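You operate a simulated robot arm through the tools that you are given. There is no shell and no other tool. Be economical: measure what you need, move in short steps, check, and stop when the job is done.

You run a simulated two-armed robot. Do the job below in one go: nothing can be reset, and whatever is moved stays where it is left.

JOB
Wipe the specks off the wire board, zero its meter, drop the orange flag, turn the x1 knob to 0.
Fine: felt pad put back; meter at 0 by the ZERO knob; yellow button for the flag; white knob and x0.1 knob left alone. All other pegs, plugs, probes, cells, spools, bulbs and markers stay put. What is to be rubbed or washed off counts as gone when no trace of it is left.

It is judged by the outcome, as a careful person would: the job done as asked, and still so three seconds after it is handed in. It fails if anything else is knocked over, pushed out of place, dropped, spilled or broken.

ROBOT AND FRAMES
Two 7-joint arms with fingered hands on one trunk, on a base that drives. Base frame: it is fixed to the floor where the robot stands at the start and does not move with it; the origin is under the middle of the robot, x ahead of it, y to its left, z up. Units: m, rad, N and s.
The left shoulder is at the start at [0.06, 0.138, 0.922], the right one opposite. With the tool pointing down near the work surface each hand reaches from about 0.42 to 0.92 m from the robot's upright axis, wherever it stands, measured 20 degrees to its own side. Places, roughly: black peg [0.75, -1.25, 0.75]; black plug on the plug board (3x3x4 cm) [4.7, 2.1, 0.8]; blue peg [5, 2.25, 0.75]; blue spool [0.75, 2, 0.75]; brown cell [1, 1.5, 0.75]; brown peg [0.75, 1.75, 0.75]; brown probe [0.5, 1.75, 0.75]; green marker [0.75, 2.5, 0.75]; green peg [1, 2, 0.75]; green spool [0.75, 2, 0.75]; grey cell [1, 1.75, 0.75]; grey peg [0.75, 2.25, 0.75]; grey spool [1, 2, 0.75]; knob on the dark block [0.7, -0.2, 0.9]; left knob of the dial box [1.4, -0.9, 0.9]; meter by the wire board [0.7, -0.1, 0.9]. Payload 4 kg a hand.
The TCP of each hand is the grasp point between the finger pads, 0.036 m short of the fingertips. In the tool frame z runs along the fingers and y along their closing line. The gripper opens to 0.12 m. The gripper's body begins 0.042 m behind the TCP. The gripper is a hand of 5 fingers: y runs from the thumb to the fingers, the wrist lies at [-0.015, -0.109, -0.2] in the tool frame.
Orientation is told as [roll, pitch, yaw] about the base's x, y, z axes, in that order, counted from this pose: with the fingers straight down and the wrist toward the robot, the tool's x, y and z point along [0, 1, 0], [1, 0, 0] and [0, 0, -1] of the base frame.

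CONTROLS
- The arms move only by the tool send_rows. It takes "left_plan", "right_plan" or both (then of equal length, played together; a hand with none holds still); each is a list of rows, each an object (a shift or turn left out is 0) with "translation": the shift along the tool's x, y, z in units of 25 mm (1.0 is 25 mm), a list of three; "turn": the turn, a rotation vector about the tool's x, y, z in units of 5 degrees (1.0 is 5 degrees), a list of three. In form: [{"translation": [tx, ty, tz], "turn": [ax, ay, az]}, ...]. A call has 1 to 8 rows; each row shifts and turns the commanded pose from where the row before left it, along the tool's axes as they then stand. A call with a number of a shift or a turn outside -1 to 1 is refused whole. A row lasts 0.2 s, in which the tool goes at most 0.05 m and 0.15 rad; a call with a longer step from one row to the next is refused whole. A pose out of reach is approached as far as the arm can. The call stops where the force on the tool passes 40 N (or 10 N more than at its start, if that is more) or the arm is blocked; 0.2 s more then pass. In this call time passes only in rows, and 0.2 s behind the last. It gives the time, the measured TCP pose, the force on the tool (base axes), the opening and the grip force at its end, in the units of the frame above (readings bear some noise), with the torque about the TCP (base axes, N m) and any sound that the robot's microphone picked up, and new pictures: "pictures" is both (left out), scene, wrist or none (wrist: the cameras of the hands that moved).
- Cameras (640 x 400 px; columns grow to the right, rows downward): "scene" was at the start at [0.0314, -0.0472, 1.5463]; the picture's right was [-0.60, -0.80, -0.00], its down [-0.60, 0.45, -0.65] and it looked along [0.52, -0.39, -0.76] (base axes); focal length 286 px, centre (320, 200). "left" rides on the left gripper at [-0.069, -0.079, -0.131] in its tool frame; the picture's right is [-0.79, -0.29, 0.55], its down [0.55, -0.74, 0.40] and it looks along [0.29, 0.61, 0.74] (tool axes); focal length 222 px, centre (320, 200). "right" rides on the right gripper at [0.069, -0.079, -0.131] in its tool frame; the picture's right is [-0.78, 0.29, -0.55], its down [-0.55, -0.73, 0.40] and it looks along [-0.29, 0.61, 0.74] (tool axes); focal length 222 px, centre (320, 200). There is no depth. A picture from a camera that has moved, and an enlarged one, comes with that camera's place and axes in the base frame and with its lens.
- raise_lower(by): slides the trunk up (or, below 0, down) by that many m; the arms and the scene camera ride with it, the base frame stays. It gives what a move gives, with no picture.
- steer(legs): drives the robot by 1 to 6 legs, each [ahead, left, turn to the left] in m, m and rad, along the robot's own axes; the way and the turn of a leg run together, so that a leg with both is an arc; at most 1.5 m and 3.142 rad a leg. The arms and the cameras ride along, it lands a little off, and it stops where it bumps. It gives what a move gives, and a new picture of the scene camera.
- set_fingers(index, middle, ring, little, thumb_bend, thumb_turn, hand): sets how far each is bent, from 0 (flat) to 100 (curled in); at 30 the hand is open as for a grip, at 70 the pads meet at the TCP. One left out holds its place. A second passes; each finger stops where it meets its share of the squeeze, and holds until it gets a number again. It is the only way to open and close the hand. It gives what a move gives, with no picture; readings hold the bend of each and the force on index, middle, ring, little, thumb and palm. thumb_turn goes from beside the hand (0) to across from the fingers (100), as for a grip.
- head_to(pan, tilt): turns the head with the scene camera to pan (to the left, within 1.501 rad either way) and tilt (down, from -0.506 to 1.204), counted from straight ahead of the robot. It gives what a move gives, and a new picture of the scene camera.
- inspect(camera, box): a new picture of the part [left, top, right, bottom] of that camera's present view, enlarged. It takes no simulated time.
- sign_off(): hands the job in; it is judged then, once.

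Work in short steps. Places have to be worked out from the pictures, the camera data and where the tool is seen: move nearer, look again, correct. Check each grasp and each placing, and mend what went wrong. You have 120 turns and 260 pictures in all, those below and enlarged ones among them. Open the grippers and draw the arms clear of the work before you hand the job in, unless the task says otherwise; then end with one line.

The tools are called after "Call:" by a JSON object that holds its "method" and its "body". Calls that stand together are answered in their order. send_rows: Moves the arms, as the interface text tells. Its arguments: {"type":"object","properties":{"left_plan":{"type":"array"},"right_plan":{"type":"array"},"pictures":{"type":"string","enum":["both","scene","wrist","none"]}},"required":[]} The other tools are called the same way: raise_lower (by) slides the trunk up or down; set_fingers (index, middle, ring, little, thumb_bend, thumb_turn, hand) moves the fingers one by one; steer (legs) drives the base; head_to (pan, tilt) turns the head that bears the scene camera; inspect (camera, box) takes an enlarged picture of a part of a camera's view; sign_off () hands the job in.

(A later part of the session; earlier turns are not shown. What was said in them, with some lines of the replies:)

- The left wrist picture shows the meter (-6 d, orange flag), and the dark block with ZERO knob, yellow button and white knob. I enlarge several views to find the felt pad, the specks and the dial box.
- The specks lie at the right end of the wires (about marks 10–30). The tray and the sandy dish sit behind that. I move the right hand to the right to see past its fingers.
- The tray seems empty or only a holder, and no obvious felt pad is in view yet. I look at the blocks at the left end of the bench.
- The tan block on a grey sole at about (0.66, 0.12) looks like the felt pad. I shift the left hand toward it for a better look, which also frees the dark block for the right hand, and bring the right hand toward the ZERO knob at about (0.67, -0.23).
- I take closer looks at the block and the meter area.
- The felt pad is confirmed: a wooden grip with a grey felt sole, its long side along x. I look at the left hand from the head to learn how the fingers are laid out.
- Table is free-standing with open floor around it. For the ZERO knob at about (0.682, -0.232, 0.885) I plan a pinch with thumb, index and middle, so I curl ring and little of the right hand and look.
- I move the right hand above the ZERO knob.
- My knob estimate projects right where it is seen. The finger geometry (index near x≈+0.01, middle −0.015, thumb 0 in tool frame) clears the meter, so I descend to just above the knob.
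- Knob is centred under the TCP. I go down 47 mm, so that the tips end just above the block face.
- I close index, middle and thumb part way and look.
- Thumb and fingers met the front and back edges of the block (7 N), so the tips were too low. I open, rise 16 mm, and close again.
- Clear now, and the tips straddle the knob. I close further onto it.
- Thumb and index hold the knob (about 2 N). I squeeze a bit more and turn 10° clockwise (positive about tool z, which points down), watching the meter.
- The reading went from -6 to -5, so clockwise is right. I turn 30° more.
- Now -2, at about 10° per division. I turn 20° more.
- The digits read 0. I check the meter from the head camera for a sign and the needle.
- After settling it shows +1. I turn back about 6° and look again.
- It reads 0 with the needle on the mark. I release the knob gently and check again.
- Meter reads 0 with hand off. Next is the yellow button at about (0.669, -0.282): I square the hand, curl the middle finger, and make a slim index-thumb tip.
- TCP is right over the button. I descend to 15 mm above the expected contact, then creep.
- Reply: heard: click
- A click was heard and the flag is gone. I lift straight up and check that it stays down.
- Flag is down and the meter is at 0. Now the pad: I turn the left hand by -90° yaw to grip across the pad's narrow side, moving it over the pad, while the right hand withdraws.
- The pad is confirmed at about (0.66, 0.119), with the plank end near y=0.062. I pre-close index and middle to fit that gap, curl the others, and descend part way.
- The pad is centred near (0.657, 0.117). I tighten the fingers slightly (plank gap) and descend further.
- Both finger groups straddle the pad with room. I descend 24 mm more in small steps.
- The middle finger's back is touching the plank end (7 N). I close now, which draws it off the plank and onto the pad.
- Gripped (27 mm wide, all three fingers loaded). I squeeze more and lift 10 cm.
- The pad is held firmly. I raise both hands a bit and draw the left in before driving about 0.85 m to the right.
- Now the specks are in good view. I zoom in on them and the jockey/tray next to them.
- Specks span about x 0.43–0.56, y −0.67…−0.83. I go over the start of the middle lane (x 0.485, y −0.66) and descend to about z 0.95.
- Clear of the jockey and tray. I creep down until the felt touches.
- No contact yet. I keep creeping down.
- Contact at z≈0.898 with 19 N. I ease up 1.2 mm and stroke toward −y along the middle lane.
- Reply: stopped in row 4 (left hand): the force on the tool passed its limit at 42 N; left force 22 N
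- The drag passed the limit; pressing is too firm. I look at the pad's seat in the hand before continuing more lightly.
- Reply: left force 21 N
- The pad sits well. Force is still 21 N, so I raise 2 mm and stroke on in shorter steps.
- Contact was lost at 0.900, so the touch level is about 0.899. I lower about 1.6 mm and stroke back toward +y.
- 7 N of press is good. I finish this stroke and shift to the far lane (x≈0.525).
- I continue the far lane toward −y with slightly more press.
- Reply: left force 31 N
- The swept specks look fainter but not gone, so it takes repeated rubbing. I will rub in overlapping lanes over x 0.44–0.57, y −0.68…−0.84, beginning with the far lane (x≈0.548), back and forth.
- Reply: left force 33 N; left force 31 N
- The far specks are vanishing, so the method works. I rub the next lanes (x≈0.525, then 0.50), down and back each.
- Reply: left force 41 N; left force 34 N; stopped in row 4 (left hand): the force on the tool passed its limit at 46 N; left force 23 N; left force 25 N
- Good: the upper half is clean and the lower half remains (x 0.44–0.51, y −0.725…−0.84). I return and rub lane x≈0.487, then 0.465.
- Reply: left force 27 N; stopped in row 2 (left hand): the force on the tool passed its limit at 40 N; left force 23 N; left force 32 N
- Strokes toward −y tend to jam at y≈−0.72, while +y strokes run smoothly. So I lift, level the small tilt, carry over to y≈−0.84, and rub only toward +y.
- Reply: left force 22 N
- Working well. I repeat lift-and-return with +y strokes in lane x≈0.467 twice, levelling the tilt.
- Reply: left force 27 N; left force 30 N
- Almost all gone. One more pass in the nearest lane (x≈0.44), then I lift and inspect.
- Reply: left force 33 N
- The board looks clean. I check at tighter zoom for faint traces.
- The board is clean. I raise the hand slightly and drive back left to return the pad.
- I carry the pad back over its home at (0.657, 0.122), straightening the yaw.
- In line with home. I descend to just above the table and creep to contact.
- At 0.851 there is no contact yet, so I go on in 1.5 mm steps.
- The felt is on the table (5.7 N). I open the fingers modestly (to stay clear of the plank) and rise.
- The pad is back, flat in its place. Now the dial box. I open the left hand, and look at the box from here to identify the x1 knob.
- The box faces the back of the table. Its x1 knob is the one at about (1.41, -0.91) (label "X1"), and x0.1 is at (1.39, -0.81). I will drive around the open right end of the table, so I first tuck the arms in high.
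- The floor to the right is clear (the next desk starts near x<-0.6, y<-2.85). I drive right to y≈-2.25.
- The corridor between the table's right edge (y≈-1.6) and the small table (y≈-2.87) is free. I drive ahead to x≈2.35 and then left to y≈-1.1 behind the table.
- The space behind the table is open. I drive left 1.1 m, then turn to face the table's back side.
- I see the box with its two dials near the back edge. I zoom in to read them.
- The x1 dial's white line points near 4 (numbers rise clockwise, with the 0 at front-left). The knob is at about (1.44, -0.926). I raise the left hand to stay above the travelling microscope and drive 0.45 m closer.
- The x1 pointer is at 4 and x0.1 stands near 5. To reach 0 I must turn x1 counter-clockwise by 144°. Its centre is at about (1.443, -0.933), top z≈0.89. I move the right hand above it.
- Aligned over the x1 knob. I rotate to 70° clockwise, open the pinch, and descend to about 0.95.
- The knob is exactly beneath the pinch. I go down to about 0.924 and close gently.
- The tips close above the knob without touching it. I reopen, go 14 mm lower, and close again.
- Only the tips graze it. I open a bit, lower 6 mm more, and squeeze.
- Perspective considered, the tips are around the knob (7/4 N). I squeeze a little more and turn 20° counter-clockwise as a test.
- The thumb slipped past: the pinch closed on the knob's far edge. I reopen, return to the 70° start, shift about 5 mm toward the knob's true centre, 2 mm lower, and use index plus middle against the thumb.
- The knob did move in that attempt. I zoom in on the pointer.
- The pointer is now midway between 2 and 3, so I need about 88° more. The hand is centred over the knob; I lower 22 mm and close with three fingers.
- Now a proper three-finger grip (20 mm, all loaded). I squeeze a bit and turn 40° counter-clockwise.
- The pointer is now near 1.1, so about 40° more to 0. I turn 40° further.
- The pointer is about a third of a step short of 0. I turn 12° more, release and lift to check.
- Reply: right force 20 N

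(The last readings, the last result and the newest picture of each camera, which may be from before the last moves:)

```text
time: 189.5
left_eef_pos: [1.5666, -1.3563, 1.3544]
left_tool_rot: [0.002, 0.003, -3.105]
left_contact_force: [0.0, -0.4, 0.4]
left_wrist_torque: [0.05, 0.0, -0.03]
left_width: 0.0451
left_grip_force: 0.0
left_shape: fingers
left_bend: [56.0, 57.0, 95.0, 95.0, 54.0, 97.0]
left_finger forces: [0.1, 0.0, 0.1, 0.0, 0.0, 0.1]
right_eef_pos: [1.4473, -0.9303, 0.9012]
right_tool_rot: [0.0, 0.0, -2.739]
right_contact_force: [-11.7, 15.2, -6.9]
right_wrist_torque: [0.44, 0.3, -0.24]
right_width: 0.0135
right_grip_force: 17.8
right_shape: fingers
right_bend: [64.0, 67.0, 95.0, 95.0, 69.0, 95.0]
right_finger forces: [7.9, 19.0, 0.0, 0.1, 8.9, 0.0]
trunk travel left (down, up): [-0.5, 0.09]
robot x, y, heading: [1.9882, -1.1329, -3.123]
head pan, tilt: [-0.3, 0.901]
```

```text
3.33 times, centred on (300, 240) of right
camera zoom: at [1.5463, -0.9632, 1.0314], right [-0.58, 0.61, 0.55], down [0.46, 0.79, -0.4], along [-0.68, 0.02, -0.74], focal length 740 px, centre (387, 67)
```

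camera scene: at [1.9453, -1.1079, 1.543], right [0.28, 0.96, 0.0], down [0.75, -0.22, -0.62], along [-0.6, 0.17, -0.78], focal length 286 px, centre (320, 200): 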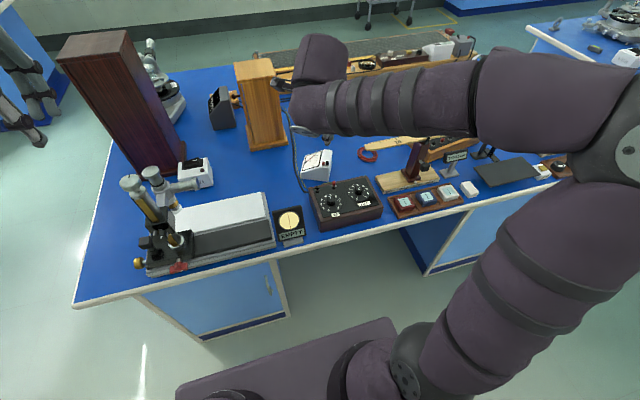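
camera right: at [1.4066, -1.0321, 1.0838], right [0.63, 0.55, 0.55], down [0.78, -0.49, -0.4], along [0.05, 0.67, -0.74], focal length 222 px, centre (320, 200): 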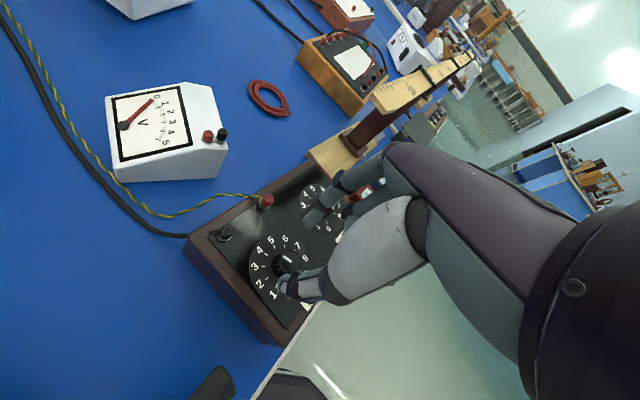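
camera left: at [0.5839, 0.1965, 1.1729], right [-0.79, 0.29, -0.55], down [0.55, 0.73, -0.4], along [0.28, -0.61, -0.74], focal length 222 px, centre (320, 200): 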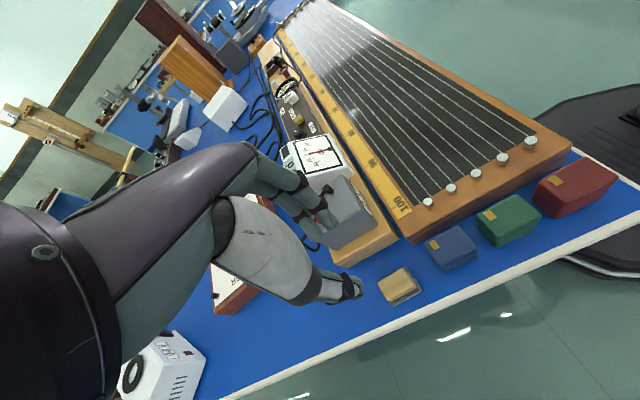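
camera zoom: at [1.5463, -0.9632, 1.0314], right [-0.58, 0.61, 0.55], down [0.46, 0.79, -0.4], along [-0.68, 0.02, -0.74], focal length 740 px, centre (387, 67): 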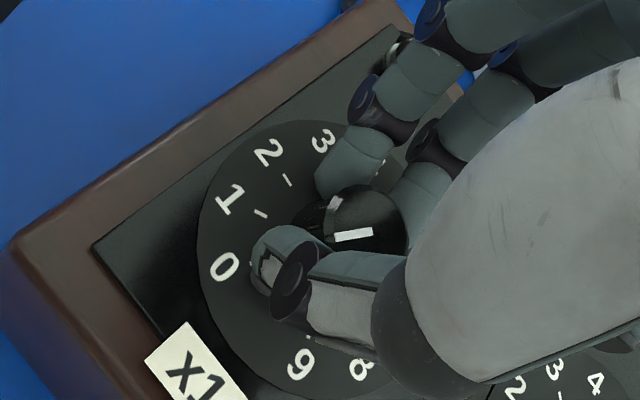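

The torque is rising, so it may already be at its stop. I release and lift to read the dial properly.

Call:
{"method": "set_fingers", "body": {"hand": "right", "index": 56, "middle": 56, "thumb_bend": 54}}

Call:
{"method": "send_rows", "body": {"right_plan": [{"translation": [0, 0, -1]}, {"translation": [0, 0, -1]}, {"translation": [0, 0, -1]}], "pictures": "none"}}

Call:
{"method": "inspect", "body": {"camera": "right", "box": [210, 190, 310, 310]}}

Call:
{"method": "inspect", "body": {"camera": "scene", "box": [290, 170, 390, 230]}}

```text
time: 190.5
left_eef_pos: [1.568, -1.3577, 1.3563]
left_tool_rot: [0.0, 0.005, -3.107]
left_contact_force: [-0.1, 0.6, 0.3]
left_wrist_torque: [-0.01, -0.03, 0.01]
left_width: 0.0445
left_grip_force: 0.0
left_shape: fingers
left_bend: [56.0, 57.0, 95.0, 95.0, 54.0, 97.0]
left_finger forces: [0.0, 0.0, 0.0, 0.0, 0.1, 0.0]
right_eef_pos: [1.4503, -0.9324, 0.9014]
right_tool_rot: [0.0, -0.001, -2.738]
right_contact_force: [0.0, -0.2, -0.2]
right_wrist_torque: [-0.01, 0.02, 0.0]
right_width: 0.0443
right_grip_force: 0.1
right_shape: fingers
right_bend: [56.0, 56.0, 95.0, 95.0, 54.0, 97.0]
right_finger forces: [0.1, 0.0, 0.0, 0.0, 0.0, 0.1]
trunk travel left (down, up): [-0.5, 0.09]
robot x, y, heading: [1.9897, -1.1309, -3.126]
head pan, tilt: [-0.3, 0.901]
```

```text
time: 191.3
left_eef_pos: [1.5696, -1.3617, 1.3556]
left_tool_rot: [-0.001, 0.005, -3.105]
left_contact_force: [0.8, -1.2, 0.0]
left_wrist_torque: [0.03, 0.0, 0.01]
left_width: 0.0446
left_grip_force: 0.0
left_shape: fingers
left_bend: [56.0, 57.0, 95.0, 95.0, 54.0, 97.0]
left_finger forces: [0.0, 0.0, 0.1, 0.0, 0.1, 0.0]
right_eef_pos: [1.4501, -0.9352, 0.9782]
right_tool_rot: [-0.013, -0.001, -2.725]
right_contact_force: [0.0, 0.3, -1.0]
right_wrist_torque: [-0.04, 0.03, -0.03]
right_width: 0.0448
right_grip_force: 0.0
right_shape: fingers
right_bend: [56.0, 56.0, 95.0, 95.0, 54.0, 97.0]
right_finger forces: [0.1, 0.0, 0.0, 0.0, 0.0, 0.1]
trunk travel left (down, up): [-0.5, 0.09]
robot x, y, heading: [1.9916, -1.1294, -3.121]
head pan, tilt: [-0.3, 0.901]
```

```text
3.33 times, centred on (260, 250) of right
camera zoom: at [1.5502, -0.9677, 1.1063], right [-0.58, 0.59, 0.56], down [0.45, 0.81, -0.39], along [-0.68, 0.02, -0.73], focal length 740 px, centre (520, 33)
```

zoom: 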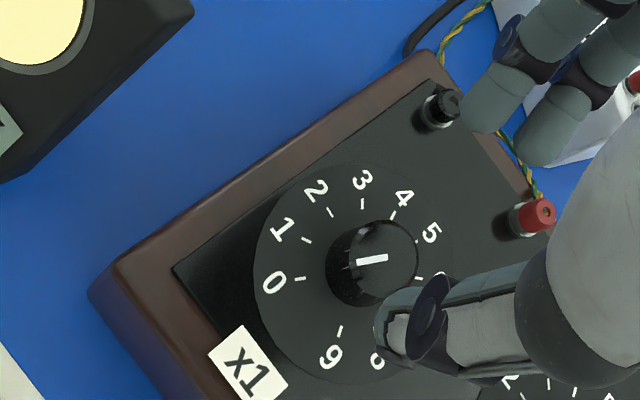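

```text
6.40 times, centred on (340, 200) of scene
camera zoom: at [1.946, -1.1104, 1.5429], right [0.28, 0.96, 0.0], down [0.75, -0.22, -0.62], along [-0.6, 0.17, -0.78], focal length 1831 px, centre (192, 200)
```

zoom: 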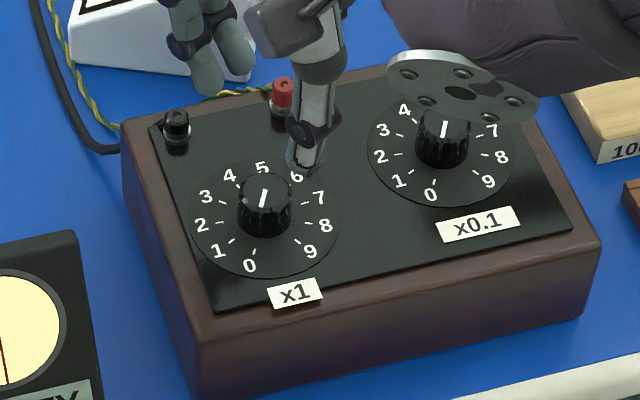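

Both views suggest the pointer lies on the 0 tick. I zoom in tightly to confirm.

Call:
{"method": "inspect", "body": {"camera": "right", "box": [235, 235, 285, 300]}}

Call:
{"method": "inspect", "body": {"camera": "scene", "box": [310, 185, 350, 218]}}

```text
6.15 times, centred on (260, 268) of right
camera zoom: at [1.5502, -0.9677, 1.1063], right [-0.58, 0.59, 0.56], down [0.45, 0.81, -0.39], along [-0.68, 0.02, -0.73], focal length 1367 px, centre (689, -215)
```

zoom: 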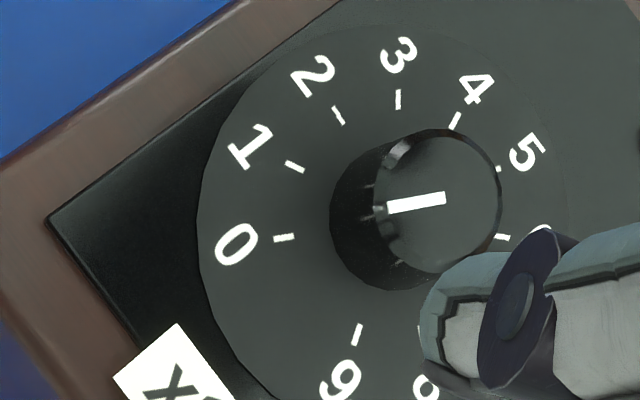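

```text
12.12 times, centred on (330, 202) of scene
camera zoom: at [1.946, -1.1104, 1.5429], right [0.28, 0.96, 0.0], down [0.75, -0.22, -0.62], along [-0.6, 0.17, -0.78], focal length 3468 px, centre (199, 182)
```

zoom: 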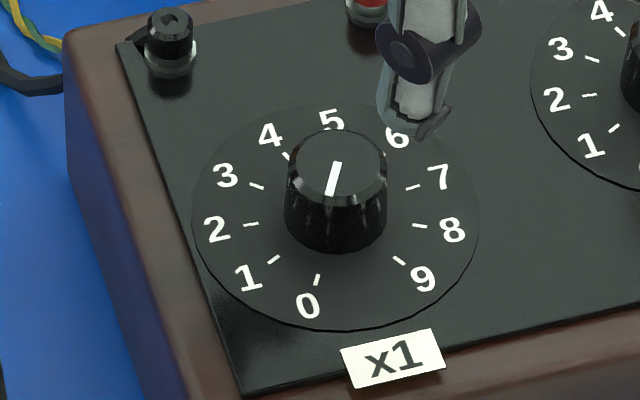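

By unprojecting both views, the pointer lies on the 0 tick to within about 1°. I lift the right hand well clear, open both hands, and back away.

Call:
{"method": "send_rows", "body": {"right_plan": [{"translation": [0, 0, -1]}, {"translation": [0, 0, -1]}, {"translation": [0, 0, -1]}, {"translation": [0, 0, -1]}, {"translation": [0, 0, -1]}, {"translation": [0, 0, -1]}, {"translation": [0, 0, -1]}, {"translation": [0, 0, -1]}], "pictures": "none"}}

Call:
{"method": "send_rows", "body": {"right_plan": [{"translation": [0, 0, -1]}, {"translation": [0, 0, -1]}, {"translation": [0, 0, -1]}, {"translation": [0, 0, -1]}, {"translation": [0, -1, -1]}, {"translation": [0, -1, 0]}], "pictures": "none"}}

Call:
{"method": "steer", "body": {"legs": [[-0.4, 0, 0]]}}

Call:
{"method": "set_fingers", "body": {"hand": "right", "index": 30, "middle": 30, "ring": 30, "little": 30, "thumb_bend": 30}}

Call:
{"method": "set_fingers", "body": {"hand": "left", "index": 30, "middle": 30, "ring": 30, "little": 30, "thumb_bend": 30}}

Call:
{"method": "inspect", "body": {"camera": "scene", "box": [250, 60, 400, 160]}}

```text
time: 193.1
left_eef_pos: [1.5682, -1.3573, 1.3549]
left_tool_rot: [0.002, 0.005, -3.106]
left_contact_force: [-0.3, 0.0, -0.7]
left_wrist_torque: [0.02, -0.01, -0.03]
left_width: 0.0446
left_grip_force: 0.0
left_shape: fingers
left_bend: [56.0, 57.0, 95.0, 95.0, 54.0, 97.0]
left_finger forces: [0.0, 0.0, 0.0, 0.0, 0.0, 0.0]
right_eef_pos: [1.4518, -0.9327, 1.1773]
right_tool_rot: [0.0, 0.0, -2.739]
right_contact_force: [-0.5, 0.1, -0.3]
right_wrist_torque: [0.01, -0.01, 0.0]
right_width: 0.0451
right_grip_force: 0.0
right_shape: fingers
right_bend: [56.0, 56.0, 95.0, 95.0, 54.0, 97.0]
right_finger forces: [0.0, 0.0, 0.0, 0.0, 0.1, 0.1]
trunk travel left (down, up): [-0.5, 0.09]
robot x, y, heading: [1.9886, -1.1318, -3.127]
head pan, tilt: [-0.3, 0.901]
```

```text
time: 194.5
left_eef_pos: [1.57, -1.3573, 1.3554]
left_tool_rot: [0.001, 0.003, -3.105]
left_contact_force: [0.8, 1.1, 0.3]
left_wrist_torque: [-0.05, 0.03, -0.02]
left_width: 0.0448
left_grip_force: 0.0
left_shape: fingers
left_bend: [56.0, 57.0, 95.0, 95.0, 54.0, 97.0]
left_finger forces: [0.0, 0.0, 0.1, 0.1, 0.0, 0.0]
right_eef_pos: [1.4963, -0.9125, 1.3025]
right_tool_rot: [0.003, -0.001, -2.736]
right_contact_force: [0.0, 0.6, -0.1]
right_wrist_torque: [0.02, 0.0, 0.02]
right_width: 0.0447
right_grip_force: 0.1
right_shape: fingers
right_bend: [56.0, 56.0, 95.0, 95.0, 54.0, 97.0]
right_finger forces: [0.0, 0.1, 0.0, 0.1, 0.0, 0.1]
trunk travel left (down, up): [-0.5, 0.09]
robot x, y, heading: [1.9872, -1.1301, -3.12]
head pan, tilt: [-0.3, 0.901]
```

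```text
time: 197.0
left_eef_pos: [1.9876, -1.3483, 1.3554]
left_tool_rot: [-0.001, 0.002, -3.115]
left_contact_force: [0.0, 0.9, -0.3]
left_wrist_torque: [0.0, 0.04, 0.01]
left_width: 0.0446
left_grip_force: 0.1
left_shape: fingers
left_bend: [56.0, 57.0, 95.0, 95.0, 54.0, 97.0]
left_finger forces: [0.1, 0.0, 0.0, 0.0, 0.0, 0.0]
right_eef_pos: [1.9186, -0.9022, 1.3039]
right_tool_rot: [0.0, 0.0, -2.748]
right_contact_force: [0.1, -0.3, -0.1]
right_wrist_torque: [0.01, 0.03, -0.01]
right_width: 0.0446
right_grip_force: 0.1
right_shape: fingers
right_bend: [56.0, 56.0, 95.0, 95.0, 54.0, 97.0]
right_finger forces: [0.0, 0.0, 0.1, 0.0, 0.0, 0.0]
trunk travel left (down, up): [-0.5, 0.09]
robot x, y, heading: [2.4091, -1.1219, -3.131]
head pan, tilt: [-0.3, 0.901]
camera scene: at [2.3668, -1.1012, 1.543], right [0.29, 0.96, 0.0], down [0.75, -0.22, -0.62], along [-0.6, 0.18, -0.78], focal length 286 px, centre (320, 200)
```

scene: 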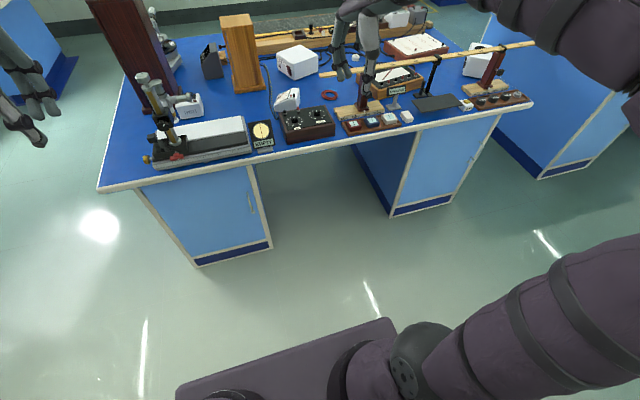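

```text
time: 198.0
left_eef_pos: [1.9849, -1.3473, 1.3559]
left_tool_rot: [-0.001, 0.003, -3.115]
left_contact_force: [-0.3, 0.0, 0.0]
left_wrist_torque: [-0.02, -0.04, -0.01]
left_width: 0.0443
left_grip_force: 0.0
left_shape: fingers
left_bend: [56.0, 57.0, 95.0, 95.0, 54.0, 97.0]
left_finger forces: [0.0, 0.1, 0.1, 0.0, 0.0, 0.0]
right_eef_pos: [1.9189, -0.9025, 1.3025]
right_tool_rot: [-0.001, 0.0, -2.748]
right_contact_force: [-0.7, -0.3, 0.5]
right_wrist_torque: [-0.04, 0.01, 0.02]
right_width: 0.1186
right_grip_force: 0.1
right_shape: fingers
right_bend: [30.0, 30.0, 30.0, 30.0, 30.0, 97.0]
right_finger forces: [0.0, 0.1, 0.1, 0.0, 0.0, 0.0]
trunk travel left (down, up): [-0.5, 0.09]
robot x, y, heading: [2.4084, -1.1229, -3.13]
head pan, tilt: [-0.3, 0.901]
```

```text
time: 199.0
left_eef_pos: [1.9855, -1.3467, 1.3552]
left_tool_rot: [0.0, 0.004, -3.113]
left_contact_force: [-0.4, 0.3, -0.3]
left_wrist_torque: [0.02, -0.01, -0.04]
left_width: 0.119
left_grip_force: 0.1
left_shape: fingers
left_bend: [30.0, 30.0, 30.0, 30.0, 30.0, 97.0]
left_finger forces: [0.0, 0.0, 0.1, 0.0, 0.1, 0.1]
right_eef_pos: [1.9173, -0.9046, 1.3032]
right_tool_rot: [-0.001, 0.001, -2.746]
right_contact_force: [0.2, 0.4, -1.1]
right_wrist_torque: [0.02, 0.0, -0.01]
right_width: 0.1188
right_grip_force: 0.1
right_shape: fingers
right_bend: [30.0, 30.0, 30.0, 30.0, 30.0, 97.0]
right_finger forces: [0.0, 0.1, 0.0, 0.1, 0.0, 0.0]
trunk travel left (down, up): [-0.5, 0.09]
robot x, y, heading: [2.4115, -1.1209, -3.133]
head pan, tilt: [-0.3, 0.901]
```

```text
4.00 times, centred on (325, 110) of scene
camera zoom: at [2.3659, -1.1012, 1.5429], right [0.29, 0.96, 0.0], down [0.75, -0.22, -0.62], along [-0.6, 0.18, -0.78], focal length 1144 px, centre (300, 560)
```

zoom: 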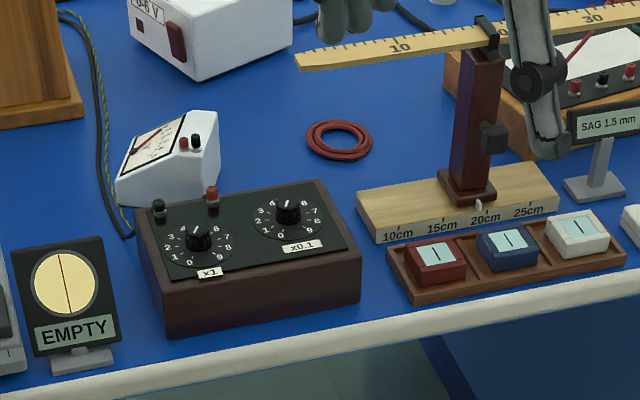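

Everything stands in order: x1 is at 0, x0.1 is unchanged, the board is clean, the pad is home, the meter reads 0 and the flag is down. Both hands are open and clear of the table, so I hand in.

Call:
{"method": "sign_off", "body": {}}

```text
The job is handed in.
```

I've handed the job in: the specks are wiped off and the felt pad is back in its place. The meter reads 0, set with the ZERO knob, and the orange flag is down. The x1 knob is on 0; the white knob and the x0.1 knob were left alone.
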